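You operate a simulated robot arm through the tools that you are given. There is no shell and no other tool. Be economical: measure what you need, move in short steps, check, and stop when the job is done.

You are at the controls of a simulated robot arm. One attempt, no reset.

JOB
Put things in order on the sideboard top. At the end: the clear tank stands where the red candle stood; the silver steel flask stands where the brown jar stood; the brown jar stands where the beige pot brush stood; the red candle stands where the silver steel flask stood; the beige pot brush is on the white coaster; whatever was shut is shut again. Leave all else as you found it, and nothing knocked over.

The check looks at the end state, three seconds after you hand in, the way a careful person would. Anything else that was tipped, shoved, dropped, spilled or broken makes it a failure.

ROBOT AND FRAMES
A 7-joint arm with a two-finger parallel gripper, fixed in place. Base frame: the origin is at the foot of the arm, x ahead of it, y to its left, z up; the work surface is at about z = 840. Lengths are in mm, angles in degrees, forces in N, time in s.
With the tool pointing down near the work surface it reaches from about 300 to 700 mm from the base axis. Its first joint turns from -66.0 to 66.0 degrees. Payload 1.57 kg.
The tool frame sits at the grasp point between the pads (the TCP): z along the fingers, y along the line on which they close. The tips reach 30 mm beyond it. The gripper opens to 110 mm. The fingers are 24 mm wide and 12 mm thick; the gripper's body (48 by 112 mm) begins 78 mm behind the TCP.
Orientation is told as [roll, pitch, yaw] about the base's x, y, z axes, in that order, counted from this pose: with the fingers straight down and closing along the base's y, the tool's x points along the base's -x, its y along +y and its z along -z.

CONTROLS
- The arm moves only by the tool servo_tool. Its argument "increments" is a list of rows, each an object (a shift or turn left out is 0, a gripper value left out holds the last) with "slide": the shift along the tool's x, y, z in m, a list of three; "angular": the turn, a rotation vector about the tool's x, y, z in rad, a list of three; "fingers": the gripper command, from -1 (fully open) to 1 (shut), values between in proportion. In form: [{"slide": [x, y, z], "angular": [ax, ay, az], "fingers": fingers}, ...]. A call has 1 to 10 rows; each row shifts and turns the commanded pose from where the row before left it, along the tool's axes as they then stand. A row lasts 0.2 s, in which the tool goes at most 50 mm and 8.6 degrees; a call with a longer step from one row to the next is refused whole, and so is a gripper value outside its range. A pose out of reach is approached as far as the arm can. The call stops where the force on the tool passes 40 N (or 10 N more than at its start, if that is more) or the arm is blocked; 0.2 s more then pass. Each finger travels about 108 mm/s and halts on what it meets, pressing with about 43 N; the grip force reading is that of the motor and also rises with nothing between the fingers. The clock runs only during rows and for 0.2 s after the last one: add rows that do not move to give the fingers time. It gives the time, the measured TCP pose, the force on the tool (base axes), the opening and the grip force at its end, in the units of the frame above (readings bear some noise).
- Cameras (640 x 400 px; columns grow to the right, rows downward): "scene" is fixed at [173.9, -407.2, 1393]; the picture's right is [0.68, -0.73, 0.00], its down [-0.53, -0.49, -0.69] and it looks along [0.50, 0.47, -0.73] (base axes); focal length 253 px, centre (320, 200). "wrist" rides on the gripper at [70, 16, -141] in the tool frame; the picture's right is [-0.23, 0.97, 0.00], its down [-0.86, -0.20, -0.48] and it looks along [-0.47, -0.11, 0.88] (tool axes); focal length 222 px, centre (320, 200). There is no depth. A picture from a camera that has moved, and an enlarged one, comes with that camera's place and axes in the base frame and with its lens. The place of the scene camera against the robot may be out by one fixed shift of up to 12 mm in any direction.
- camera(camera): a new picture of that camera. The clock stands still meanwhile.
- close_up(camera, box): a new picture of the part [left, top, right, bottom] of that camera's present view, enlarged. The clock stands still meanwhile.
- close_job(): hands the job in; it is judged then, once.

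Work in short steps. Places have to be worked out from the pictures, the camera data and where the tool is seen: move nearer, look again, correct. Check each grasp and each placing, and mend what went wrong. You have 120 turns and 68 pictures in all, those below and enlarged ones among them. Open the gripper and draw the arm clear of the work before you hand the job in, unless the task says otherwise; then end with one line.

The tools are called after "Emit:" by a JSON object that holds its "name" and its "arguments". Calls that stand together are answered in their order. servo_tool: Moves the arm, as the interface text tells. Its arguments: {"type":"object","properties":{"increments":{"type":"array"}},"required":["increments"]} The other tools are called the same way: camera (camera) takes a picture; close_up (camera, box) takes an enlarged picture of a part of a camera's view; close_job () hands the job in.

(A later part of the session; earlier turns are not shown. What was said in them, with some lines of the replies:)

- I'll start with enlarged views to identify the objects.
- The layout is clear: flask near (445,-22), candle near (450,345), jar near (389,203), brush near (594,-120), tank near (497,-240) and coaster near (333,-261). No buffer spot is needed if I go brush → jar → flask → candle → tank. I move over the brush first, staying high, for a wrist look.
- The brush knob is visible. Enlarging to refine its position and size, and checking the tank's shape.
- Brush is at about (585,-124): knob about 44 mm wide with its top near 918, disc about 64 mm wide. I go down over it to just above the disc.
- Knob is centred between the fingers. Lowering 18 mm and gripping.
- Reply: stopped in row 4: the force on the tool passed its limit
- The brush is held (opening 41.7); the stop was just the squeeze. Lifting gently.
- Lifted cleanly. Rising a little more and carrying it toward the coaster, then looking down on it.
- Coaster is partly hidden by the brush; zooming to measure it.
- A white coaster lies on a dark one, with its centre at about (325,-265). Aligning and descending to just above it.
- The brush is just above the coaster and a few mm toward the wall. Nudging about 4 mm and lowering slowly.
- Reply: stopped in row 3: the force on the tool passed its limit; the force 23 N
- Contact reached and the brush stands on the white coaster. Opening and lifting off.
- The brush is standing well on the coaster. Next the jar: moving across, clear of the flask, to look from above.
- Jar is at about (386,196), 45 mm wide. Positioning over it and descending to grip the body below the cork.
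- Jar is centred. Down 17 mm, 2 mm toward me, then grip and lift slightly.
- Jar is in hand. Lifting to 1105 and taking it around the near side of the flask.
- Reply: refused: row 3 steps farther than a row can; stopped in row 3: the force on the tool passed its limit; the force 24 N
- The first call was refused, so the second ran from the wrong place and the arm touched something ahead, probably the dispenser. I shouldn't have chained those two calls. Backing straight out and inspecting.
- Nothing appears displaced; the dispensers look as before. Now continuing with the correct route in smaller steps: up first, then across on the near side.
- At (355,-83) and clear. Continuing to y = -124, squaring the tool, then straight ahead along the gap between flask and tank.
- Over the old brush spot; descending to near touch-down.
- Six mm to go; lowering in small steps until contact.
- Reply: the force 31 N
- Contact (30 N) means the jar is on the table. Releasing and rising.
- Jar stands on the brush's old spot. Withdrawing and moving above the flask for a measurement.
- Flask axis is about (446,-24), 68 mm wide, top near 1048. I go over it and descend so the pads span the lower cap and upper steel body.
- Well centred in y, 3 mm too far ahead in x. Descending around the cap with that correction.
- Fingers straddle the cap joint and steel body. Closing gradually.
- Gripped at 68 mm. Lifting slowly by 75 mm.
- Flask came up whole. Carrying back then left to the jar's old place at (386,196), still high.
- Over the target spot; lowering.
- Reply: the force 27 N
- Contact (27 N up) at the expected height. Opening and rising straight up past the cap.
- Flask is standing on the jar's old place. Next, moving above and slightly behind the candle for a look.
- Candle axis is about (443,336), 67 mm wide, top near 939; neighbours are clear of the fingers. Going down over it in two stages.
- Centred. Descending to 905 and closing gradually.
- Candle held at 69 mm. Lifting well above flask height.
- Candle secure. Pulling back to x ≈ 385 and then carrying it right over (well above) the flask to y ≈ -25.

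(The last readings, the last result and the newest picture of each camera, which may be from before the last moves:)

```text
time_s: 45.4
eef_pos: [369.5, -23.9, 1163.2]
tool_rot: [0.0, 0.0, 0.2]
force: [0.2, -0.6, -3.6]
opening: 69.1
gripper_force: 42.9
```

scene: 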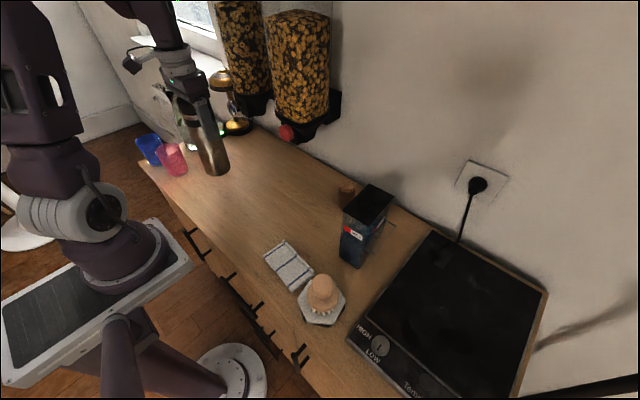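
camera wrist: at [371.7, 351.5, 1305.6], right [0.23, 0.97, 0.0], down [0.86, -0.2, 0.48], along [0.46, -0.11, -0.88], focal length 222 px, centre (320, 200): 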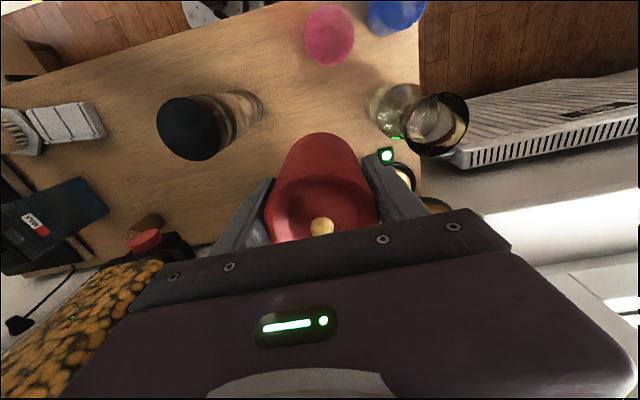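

Clear. Forward to x ≈ 444.5 and down toward the table.

Emit:
{"name": "servo_tool", "arguments": {"increments": [{"slide": [-0.038, -0.001, 0]}, {"slide": [-0.037, 0, 0]}, {"slide": [0, 0, 0.045]}, {"slide": [0, 0, 0.045]}, {"slide": [0, 0, 0.045]}, {"slide": [0, 0, 0.045]}, {"slide": [0, 0, 0.045]}, {"slide": [0, 0, 0.025]}, {}]}}

Emit:
{"name": "camera", "arguments": {"camera": "scene"}}

```text
time_s: 47.4
eef_pos: [445.5, -26.6, 916.2]
tool_rot: [0.0, 0.1, 0.1]
force: [0.0, 0.1, -3.2]
opening: 68.6
gripper_force: 43.0
```

```text
25 pictures are left
```

scene: 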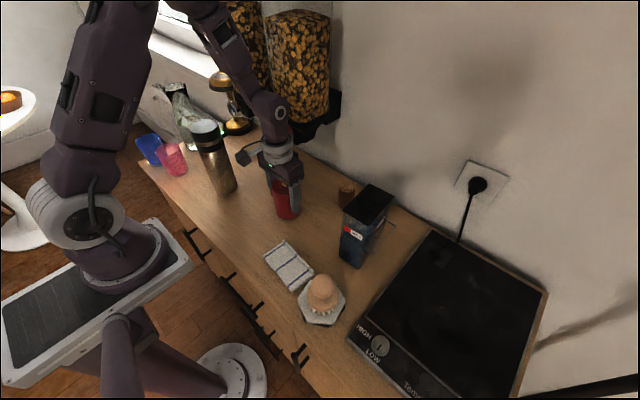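

Ten mm to go; lowering to contact.

Emit:
{"name": "servo_tool", "arguments": {"increments": [{"slide": [0, 0.001, 0.006]}, {"slide": [0, 0, 0.003]}, {"slide": [0, 0, 0.002]}, {"slide": [0, 0, 0.001]}, {}]}}

```text
time_s: 48.6
eef_pos: [444.2, -25.8, 903.7]
tool_rot: [0.0, -0.2, 0.1]
force: [-4.2, 2.5, 34.4]
opening: 68.7
gripper_force: 43.2
```

Contact made. Releasing and rising.

Emit:
{"name": "servo_tool", "arguments": {"increments": [{"slide": [0, 0, -0.002], "fingers": -0.3}, {"fingers": -0.6}, {"fingers": -0.7}, {"slide": [0, 0, -0.03]}, {"slide": [0, 0, -0.045]}, {"slide": [0, 0, -0.045]}, {"slide": [0, 0, -0.045]}, {"slide": [0, 0, -0.045]}, {}]}}

Emit:
{"name": "camera", "arguments": {"camera": "wrist"}}

```text
time_s: 50.6
eef_pos: [445.9, -25.9, 1116.4]
tool_rot: [-0.1, 0.1, 0.1]
force: [0.0, 0.0, -0.4]
opening: 93.6
gripper_force: 0.0
```

```text
24 pictures are left
camera wrist: at [374.4, -9.4, 1257.8], right [0.22, 0.97, 0.0], down [0.86, -0.2, 0.48], along [0.47, -0.11, -0.88], focal length 222 px, centre (320, 200)
```

wrist: 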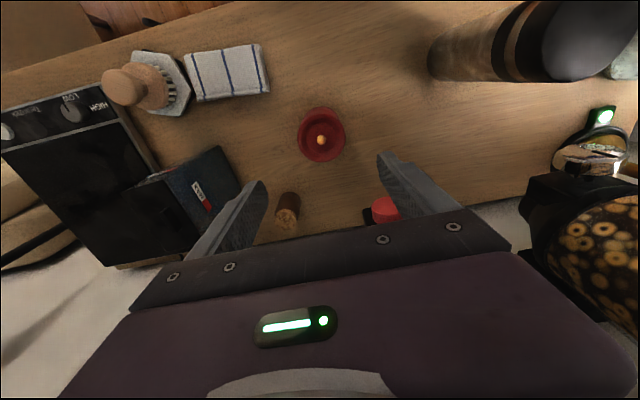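

Candle stands on the flask's old spot. Now moving over the tank for a look from behind.

Emit:
{"name": "servo_tool", "arguments": {"increments": [{"slide": [0, -0.046, 0], "fingers": -1}, {"slide": [0, -0.046, 0]}, {"slide": [0, -0.046, 0]}, {"slide": [0, -0.046, 0]}, {"slide": [0, -0.035, -0.01]}, {}]}}

Emit:
{"name": "camera", "arguments": {"camera": "wrist"}}

Emit:
{"name": "close_up", "arguments": {"camera": "wrist", "box": [240, 100, 400, 240]}}

Emit:
{"name": "close_up", "arguments": {"camera": "scene", "box": [310, 170, 430, 280]}}

```text
time_s: 52.0
eef_pos: [443.7, -244.1, 1127.3]
tool_rot: [-0.1, 0.1, 0.1]
force: [-1.0, 0.7, 0.1]
opening: 110.0
gripper_force: 0.1
```

```text
23 pictures are left
camera wrist: at [373.8, -229.4, 1268.1], right [0.22, 0.97, 0.0], down [0.86, -0.2, 0.48], along [0.46, -0.11, -0.88], focal length 222 px, centre (320, 200)
```

wrist: 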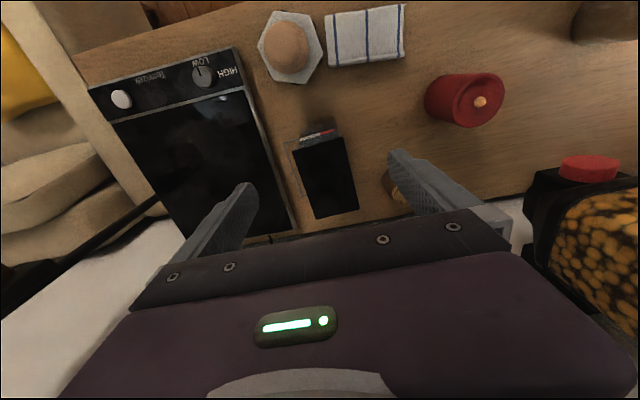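

```text
2.86 times, centred on (320, 170) of wrist
camera zoom: at [373.8, -229.4, 1268.1], right [0.22, 0.97, 0.0], down [0.86, -0.2, 0.48], along [0.46, -0.11, -0.88], focal length 635 px, centre (320, 286)
```

zoom: 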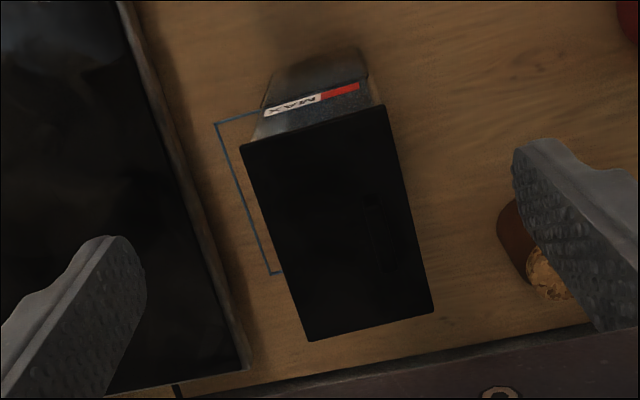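

```text
3.64 times, centred on (370, 225) of scene
camera zoom: at [173.9, -407.2, 1393.0], right [0.68, -0.73, 0.0], down [-0.53, -0.49, -0.69], along [0.5, 0.47, -0.73], focal length 921 px, centre (138, 109)
```

zoom: 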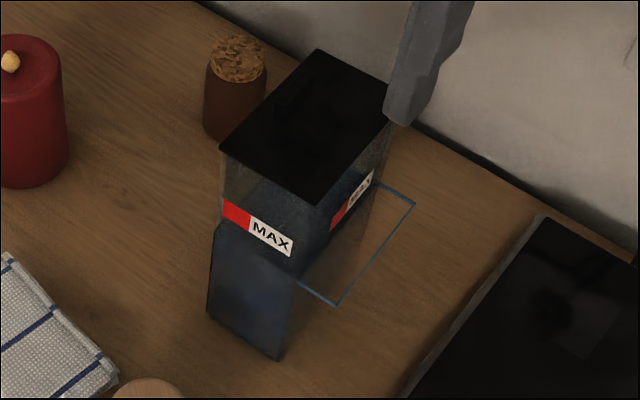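

The blue outline on the tank's right side triangulates to z ≈ 950, so it may be a protruding clear part or handle. Enlarging to understand it before gripping.

Emit:
{"name": "close_up", "arguments": {"camera": "scene", "box": [335, 205, 415, 275]}}

Emit:
{"name": "close_up", "arguments": {"camera": "wrist", "box": [280, 115, 370, 220]}}

```text
5.71 times, centred on (375, 240) of scene
camera zoom: at [173.9, -407.2, 1393.0], right [0.68, -0.73, 0.0], down [-0.53, -0.49, -0.69], along [0.5, 0.47, -0.73], focal length 1447 px, centre (6, -29)
```

zoom: 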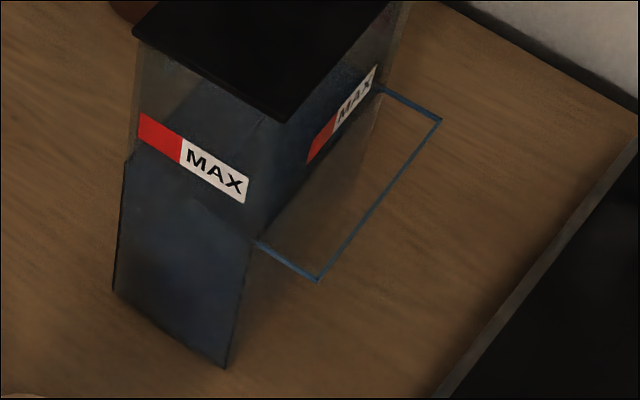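

```text
3.81 times, centred on (325, 168) of wrist
camera zoom: at [373.8, -229.4, 1268.1], right [0.22, 0.97, 0.0], down [0.86, -0.2, 0.48], along [0.46, -0.11, -0.88], focal length 846 px, centre (301, 324)
```

zoom: 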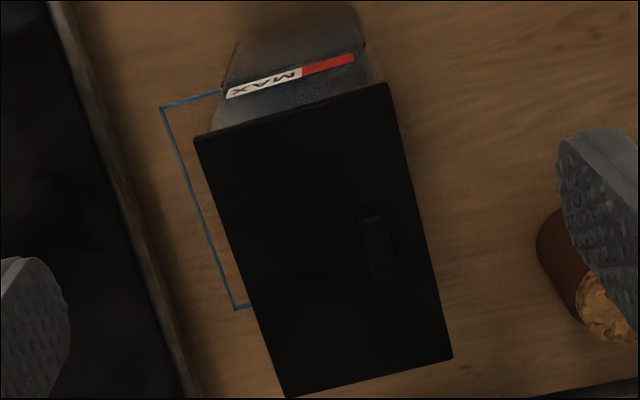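

The blue rim is a thin clear ledge at z ≈ 950 on the tank's -y side, so I'll grip above it: centre (485,-246), width about 60, yawed about 3°. Aligning and descending to TCP z ≈ 1003.

Emit:
{"name": "servo_tool", "arguments": {"increments": [{"slide": [-0.0413, -0.0015, 0], "angular": [0, 0, -0.05]}, {"slide": [0, 0, 0.04]}, {"slide": [0, 0, 0.035]}, {}]}}

Emit:
{"name": "camera", "arguments": {"camera": "wrist"}}

Emit:
{"name": "close_up", "arguments": {"camera": "scene", "box": [310, 130, 440, 270]}}

```text
time_s: 53.0
eef_pos: [486.2, -246.0, 1048.7]
tool_rot: [0.0, 0.2, 3.0]
force: [1.8, 0.5, 0.3]
opening: 109.7
gripper_force: 0.1
```

```text
18 pictures are left
camera wrist: at [415.4, -233.2, 1190.3], right [0.18, 0.98, 0.0], down [0.87, -0.15, 0.48], along [0.47, -0.08, -0.88], focal length 222 px, centre (320, 200)
```

wrist: 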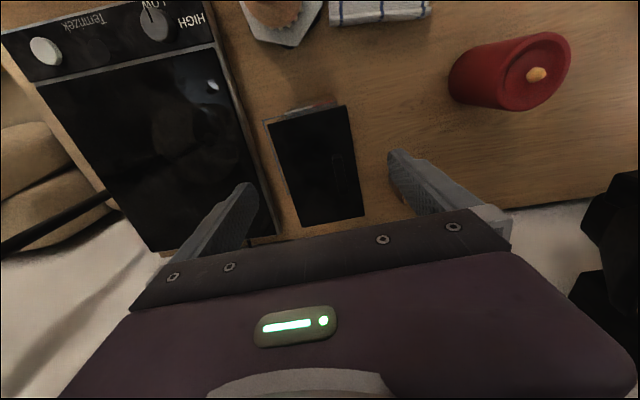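

```text
2.86 times, centred on (375, 200) of scene
camera zoom: at [173.9, -407.2, 1393.0], right [0.68, -0.73, 0.0], down [-0.53, -0.49, -0.69], along [0.5, 0.47, -0.73], focal length 724 px, centre (163, 200)
```

zoom: 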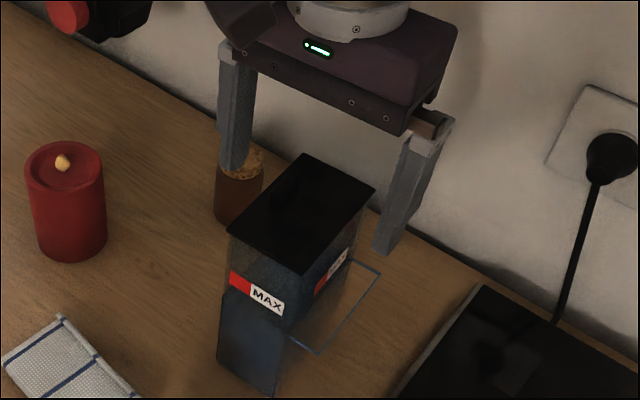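

Centred laterally. Descending to about 1002 (tips about 972, above the ledge) and closing gradually.

Emit:
{"name": "servo_tool", "arguments": {"increments": [{"slide": [0.003, 0, 0.03]}, {"slide": [0, 0, 0.016]}, {"fingers": -0.4}, {"fingers": -0.2}, {"fingers": -0.1}, {"fingers": 0.3}, {"fingers": 1}, {}]}}

Emit:
{"name": "close_up", "arguments": {"camera": "scene", "box": [310, 140, 440, 280]}}

```text
time_s: 54.8
eef_pos: [481.6, -246.0, 1004.0]
tool_rot: [0.1, 0.1, 3.0]
force: [1.0, 0.0, -0.5]
opening: 61.6
gripper_force: 42.8
```

```text
2.86 times, centred on (375, 210) of scene
camera zoom: at [174.0, -407.2, 1393.0], right [0.68, -0.73, 0.0], down [-0.53, -0.49, -0.69], along [0.5, 0.47, -0.73], focal length 724 px, centre (163, 171)
```

zoom: 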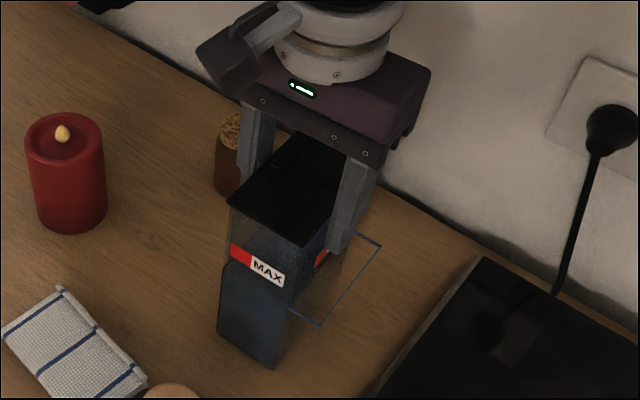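

Gripped at 61.6 mm. Test lift of 15 mm to check that the whole tank comes, not just the lid.

Emit:
{"name": "servo_tool", "arguments": {"increments": [{"slide": [0, 0, -0.005]}, {"slide": [0, 0, -0.01]}, {}]}}

Emit:
{"name": "close_up", "arguments": {"camera": "scene", "box": [310, 140, 440, 280]}}

```text
time_s: 55.6
eef_pos: [483.2, -245.5, 1018.1]
tool_rot: [-0.1, 0.1, 3.0]
force: [0.3, 0.0, -5.1]
opening: 62.1
gripper_force: 43.6
```

```text
2.86 times, centred on (375, 210) of scene
camera zoom: at [174.0, -407.2, 1393.0], right [0.68, -0.73, 0.0], down [-0.53, -0.49, -0.69], along [0.5, 0.47, -0.73], focal length 724 px, centre (163, 171)
```

zoom: 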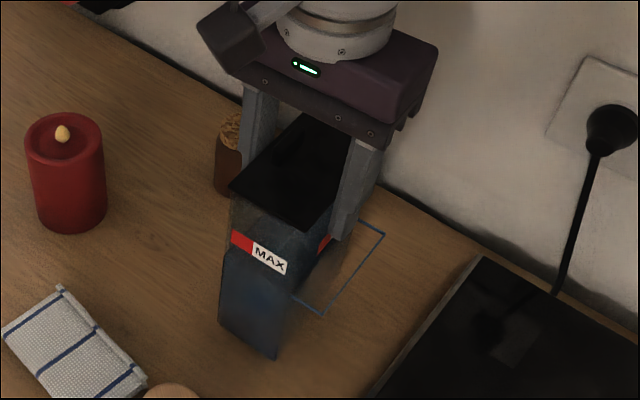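

The whole tank lifts (5 N) with its ledge. Raising to about 1230 to clear the flask and squaring yaw.

Emit:
{"name": "servo_tool", "arguments": {"increments": [{"slide": [0, 0, -0.03]}, {"slide": [0, 0, -0.04]}, {"slide": [0, 0, -0.04]}, {"slide": [0, 0, -0.04], "angular": [0, 0, 0.052]}, {"slide": [0.03, 0, -0.035]}, {"slide": [0.03, 0, -0.03]}, {}]}}

Emit:
{"name": "camera", "arguments": {"camera": "scene"}}

```text
time_s: 57.2
eef_pos: [426.5, -230.0, 1174.7]
tool_rot: [5.8, 9.5, 2.0]
force: [-0.2, -0.5, -6.3]
opening: 61.6
gripper_force: 42.4
```

```text
14 pictures are left
```

scene: 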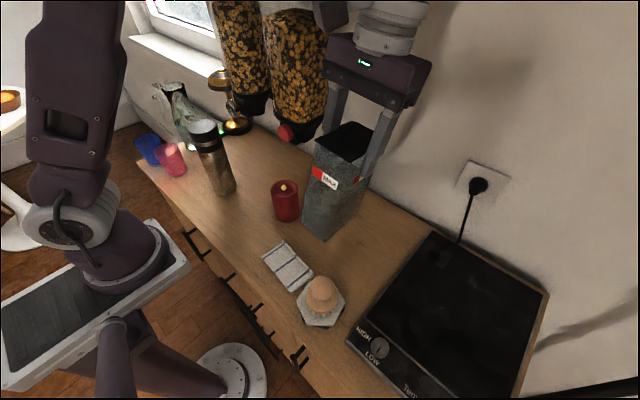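

The arm hit its height limit and tilted. I'll come back down to about 1150 so it squares up, and go around the near side of the flask instead.

Emit:
{"name": "servo_tool", "arguments": {"increments": [{"slide": [0, 0, 0.03]}, {"slide": [0, 0, 0.03]}, {"slide": [0, 0, 0.025]}, {}, {}]}}

```text
time_s: 58.4
eef_pos: [424.4, -245.0, 1151.0]
tool_rot: [-0.1, 0.0, -0.1]
force: [0.2, 0.1, -6.2]
opening: 62.0
gripper_force: 42.9
```

Square again at z 1151 (tank bottom about 987). Moving to (350,0), well above candle and brush.

Emit:
{"name": "servo_tool", "arguments": {"increments": [{"slide": [0.0125, 0.041, 0]}, {"slide": [0.0125, 0.041, 0]}, {"slide": [0.0125, 0.041, 0]}, {"slide": [0.0125, 0.041, 0]}, {"slide": [0.0125, 0.041, 0]}, {"slide": [0.0125, 0.041, 0]}, {}]}}

Emit:
{"name": "camera", "arguments": {"camera": "wrist"}}

```text
time_s: 60.0
eef_pos: [346.3, -0.5, 1147.4]
tool_rot: [0.0, 0.1, 0.1]
force: [0.2, 0.1, -6.5]
opening: 61.8
gripper_force: 43.3
```

```text
13 pictures are left
camera wrist: at [276.5, 15.5, 1289.2], right [0.23, 0.97, 0.0], down [0.86, -0.2, 0.48], along [0.46, -0.11, -0.88], focal length 222 px, centre (320, 200)
```

wrist: 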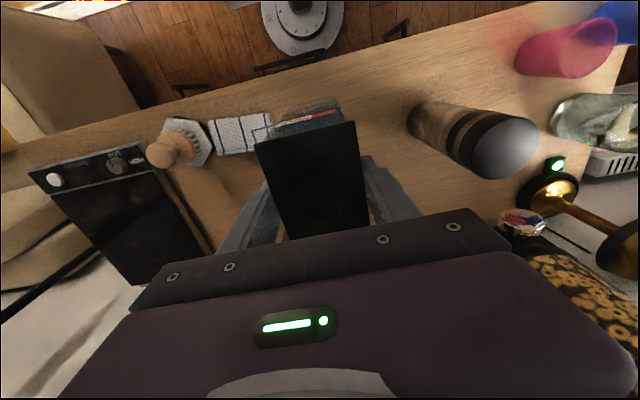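

Now sliding back toward x ≈ 284 before reaching the flask's y range.

Emit:
{"name": "servo_tool", "arguments": {"increments": [{"slide": [0.021, 0.03, 0]}, {"slide": [0.021, 0.03, 0]}, {"slide": [0.021, 0.03, 0]}, {}]}}

```text
time_s: 61.0
eef_pos: [283.6, 91.2, 1149.6]
tool_rot: [0.0, 0.1, 0.0]
force: [-0.2, -1.2, -7.2]
opening: 61.8
gripper_force: 42.5
```

Pose holds; 15 mm margin to the flask. Moving left to y ≈ 303.

Emit:
{"name": "servo_tool", "arguments": {"increments": [{"slide": [0.002, 0.04, 0]}, {"slide": [0, 0.043, 0]}, {"slide": [0, 0.043, 0]}, {"slide": [0, 0.043, 0]}, {"slide": [0, 0.043, 0]}, {}]}}

Emit:
{"name": "camera", "arguments": {"camera": "scene"}}

```text
time_s: 62.4
eef_pos: [283.4, 302.6, 1148.3]
tool_rot: [-0.1, 0.1, -0.1]
force: [0.7, 0.2, -7.6]
opening: 61.9
gripper_force: 42.9
```

```text
12 pictures are left
```

scene: 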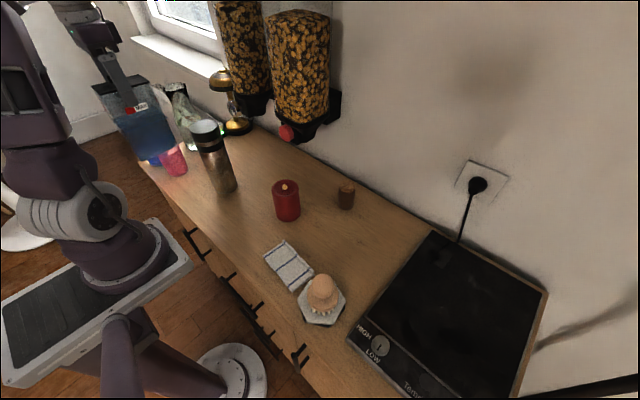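

Past the flask. Moving to y = 336, then forward to x ≈ 395, and checking the surroundings.

Emit:
{"name": "servo_tool", "arguments": {"increments": [{"slide": [0, 0.034, 0]}, {"slide": [-0.038, 0, 0]}, {"slide": [-0.038, 0, 0]}, {"slide": [-0.036, 0, 0]}, {}]}}

Emit:
{"name": "camera", "arguments": {"camera": "wrist"}}

Emit:
{"name": "close_up", "arguments": {"camera": "scene", "box": [120, 20, 320, 200]}}

```text
time_s: 63.6
eef_pos: [396.6, 336.1, 1148.1]
tool_rot: [0.0, 0.1, 0.1]
force: [0.5, -0.6, -7.5]
opening: 61.8
gripper_force: 42.9
```

```text
11 pictures are left
camera wrist: at [325.8, 352.7, 1289.5], right [0.23, 0.97, 0.0], down [0.86, -0.2, 0.48], along [0.46, -0.11, -0.88], focal length 222 px, centre (320, 200)
```

wrist: 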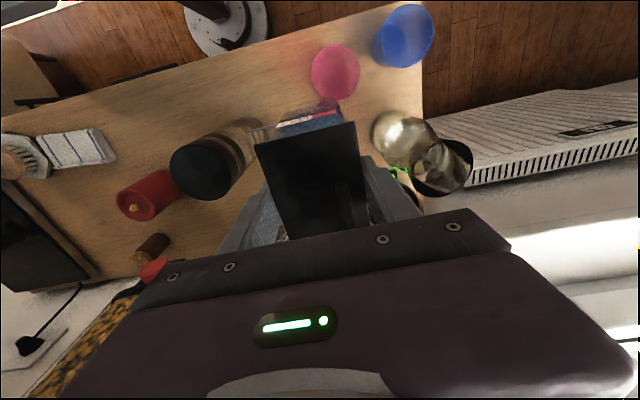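

```text
2.22 times, centred on (220, 110) of scene
camera zoom: at [174.0, -407.1, 1393.0], right [0.68, -0.73, 0.0], down [-0.53, -0.49, -0.69], along [0.5, 0.47, -0.73], focal length 563 px, centre (542, 400)
```

zoom: 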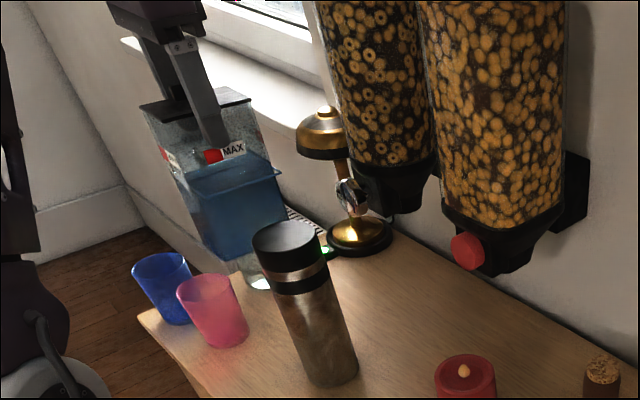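

Path ahead is clear of lamp and dispensers. Forward to x ≈ 440 and down partway.

Emit:
{"name": "servo_tool", "arguments": {"increments": [{"slide": [-0.022, 0, 0]}, {"slide": [-0.0215, 0, 0]}, {"slide": [0, 0, 0.04]}, {"slide": [0, 0, 0.04]}, {"slide": [0, 0, 0.03]}, {}]}}

Emit:
{"name": "camera", "arguments": {"camera": "wrist"}}

Emit:
{"name": "close_up", "arguments": {"camera": "scene", "box": [120, 60, 280, 200]}}

```text
time_s: 65.0
eef_pos: [438.4, 334.2, 1037.6]
tool_rot: [-0.1, 0.2, 0.0]
force: [-0.1, -0.4, -5.1]
opening: 61.7
gripper_force: 43.2
```

```text
9 pictures are left
camera wrist: at [368.7, 350.8, 1177.8], right [0.23, 0.97, 0.0], down [0.86, -0.2, 0.48], along [0.46, -0.11, -0.88], focal length 222 px, centre (320, 200)
```

wrist: 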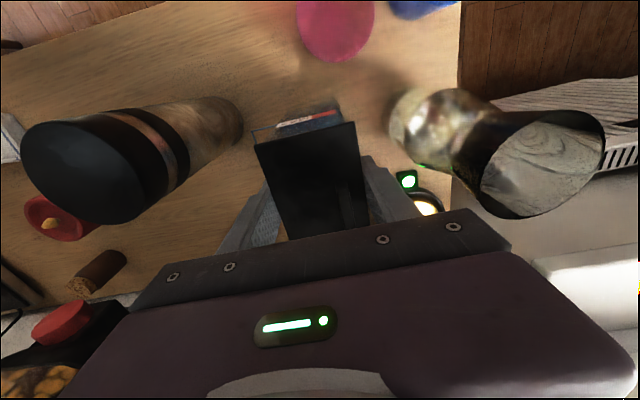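

```text
2.86 times, centred on (200, 130) of scene
camera zoom: at [174.0, -407.1, 1393.0], right [0.68, -0.73, 0.0], down [-0.53, -0.49, -0.69], along [0.5, 0.47, -0.73], focal length 724 px, centre (663, 400)
```

zoom: 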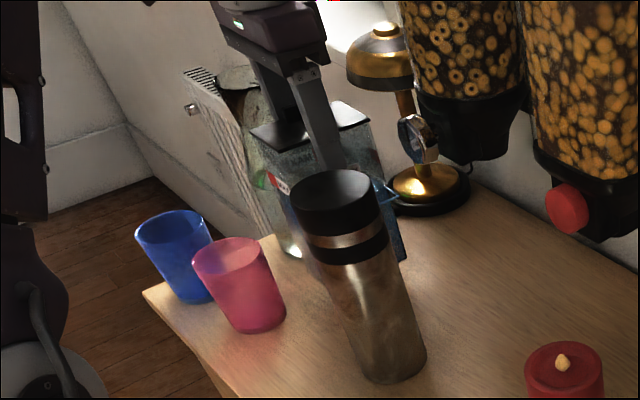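

Neighbours all clear. Lowering to just above the table, then gently to contact.

Emit:
{"name": "servo_tool", "arguments": {"increments": [{"slide": [-0.002, 0.002, 0.02]}, {"slide": [0, 0, 0.008]}, {"slide": [0, 0, 0.003]}, {"slide": [0, 0, 0.002]}, {"slide": [0, 0, 0.001]}, {}]}}

```text
time_s: 66.4
eef_pos: [440.0, 337.8, 1005.6]
tool_rot: [0.0, 0.0, -0.1]
force: [-11.1, -7.5, 33.5]
opening: 61.4
gripper_force: 43.5
```

Contact at the expected height (1005.6 against 1004 at pickup). Relaxing slightly, opening, and rising straight up.

Emit:
{"name": "servo_tool", "arguments": {"increments": [{"slide": [0, 0, -0.001]}, {"fingers": -0.25}, {"fingers": -0.4}, {"fingers": -0.7}, {"fingers": -0.7}, {"slide": [0, 0, -0.03]}, {"slide": [0, 0, -0.04]}, {"slide": [0, 0, -0.045]}, {}]}}

Emit:
{"name": "camera", "arguments": {"camera": "wrist"}}

```text
time_s: 68.4
eef_pos: [439.4, 337.8, 1122.2]
tool_rot: [0.0, 0.2, 0.0]
force: [0.1, -0.1, -0.2]
opening: 93.2
gripper_force: 0.2
```

```text
7 pictures are left
camera wrist: at [369.8, 354.9, 1263.4], right [0.23, 0.97, 0.0], down [0.86, -0.2, 0.48], along [0.46, -0.11, -0.88], focal length 222 px, centre (320, 200)
```

wrist: 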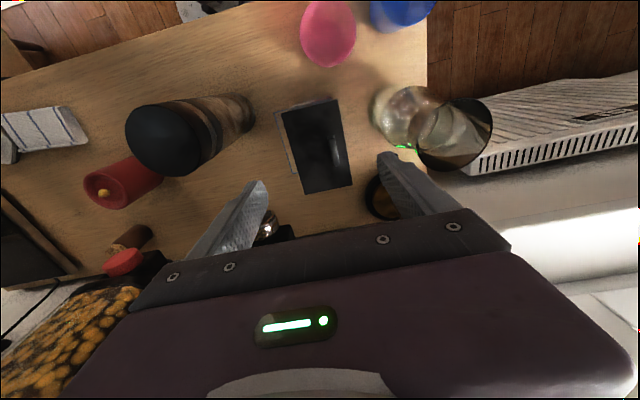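

Tank stands upright. Retreating up and back toward the starting pose, above everything, for a final check.

Emit:
{"name": "servo_tool", "arguments": {"increments": [{"slide": [0.04, 0, -0.025]}, {"slide": [0.035, -0.03, 0]}, {"slide": [0, -0.046, 0]}, {"slide": [0, -0.046, 0]}, {"slide": [0, -0.046, 0]}, {"slide": [0, -0.046, 0]}, {"slide": [0, -0.046, 0]}, {"slide": [0, -0.046, 0]}, {"slide": [0, -0.036, 0], "fingers": -1}, {}]}}

Emit:
{"name": "camera", "arguments": {"camera": "scene"}}

Emit:
{"name": "close_up", "arguments": {"camera": "scene", "box": [120, 40, 320, 200]}}

Emit:
{"name": "close_up", "arguments": {"camera": "scene", "box": [240, 150, 440, 340]}}

```text
time_s: 70.6
eef_pos: [364.6, -5.8, 1146.4]
tool_rot: [0.0, 0.0, 0.0]
force: [0.1, -0.1, -0.2]
opening: 110.1
gripper_force: 0.0
```

```text
6 pictures are left
```

scene: 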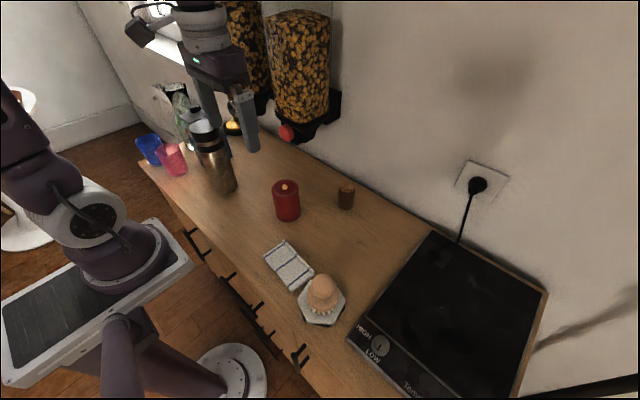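

```text
2.50 times, centred on (220, 120) of scene
camera zoom: at [173.9, -407.2, 1393.0], right [0.68, -0.73, 0.0], down [-0.53, -0.49, -0.69], along [0.5, 0.47, -0.73], focal length 633 px, centre (570, 400)
```

zoom: 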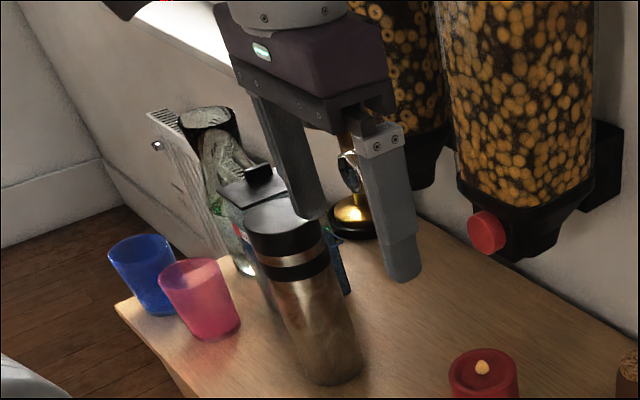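

```text
2.11 times, centred on (340, 245) of scene
camera zoom: at [173.9, -407.2, 1393.0], right [0.68, -0.73, 0.0], down [-0.53, -0.49, -0.69], along [0.5, 0.47, -0.73], focal length 533 px, centre (278, 105)
```

zoom: 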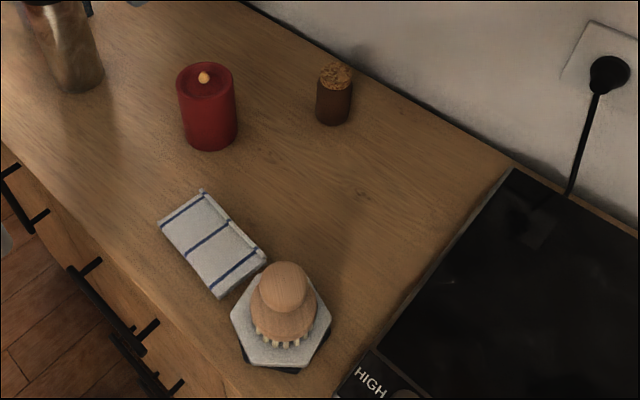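

Everything stands. One thing to verify: the dark piece on the tank's lid. Enlarging it.

Emit:
{"name": "close_up", "arguments": {"camera": "scene", "box": [180, 90, 260, 140]}}

```text
8.00 times, centred on (220, 115) of scene
camera zoom: at [173.9, -407.2, 1393.0], right [0.68, -0.73, 0.0], down [-0.53, -0.49, -0.69], along [0.5, 0.47, -0.73], focal length 2026 px, centre (1120, 880)
```

zoom: 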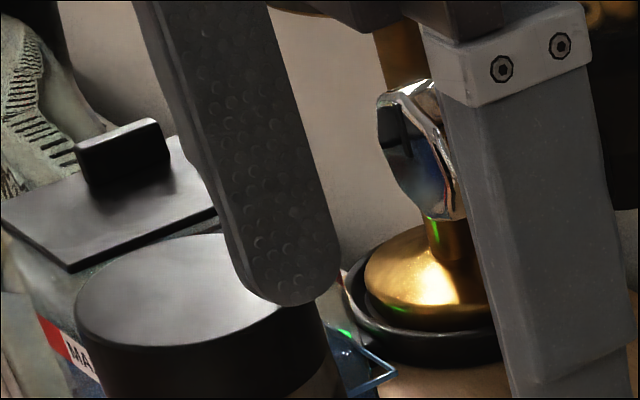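

It's the lid's fixed grip, and the lid sits shut. All items are in place and upright, and the arm is clear with the gripper open, so I'm handing in.

Emit:
{"name": "close_job", "arguments": {}}

```text
The job is handed in.
```

I moved all five items to their places; they were upright, with the tank's lid shut, in the last pictures before I handed in. The arm bumped something once, probably a dispenser, while carrying the jar; the pictures afterwards showed nothing moved.
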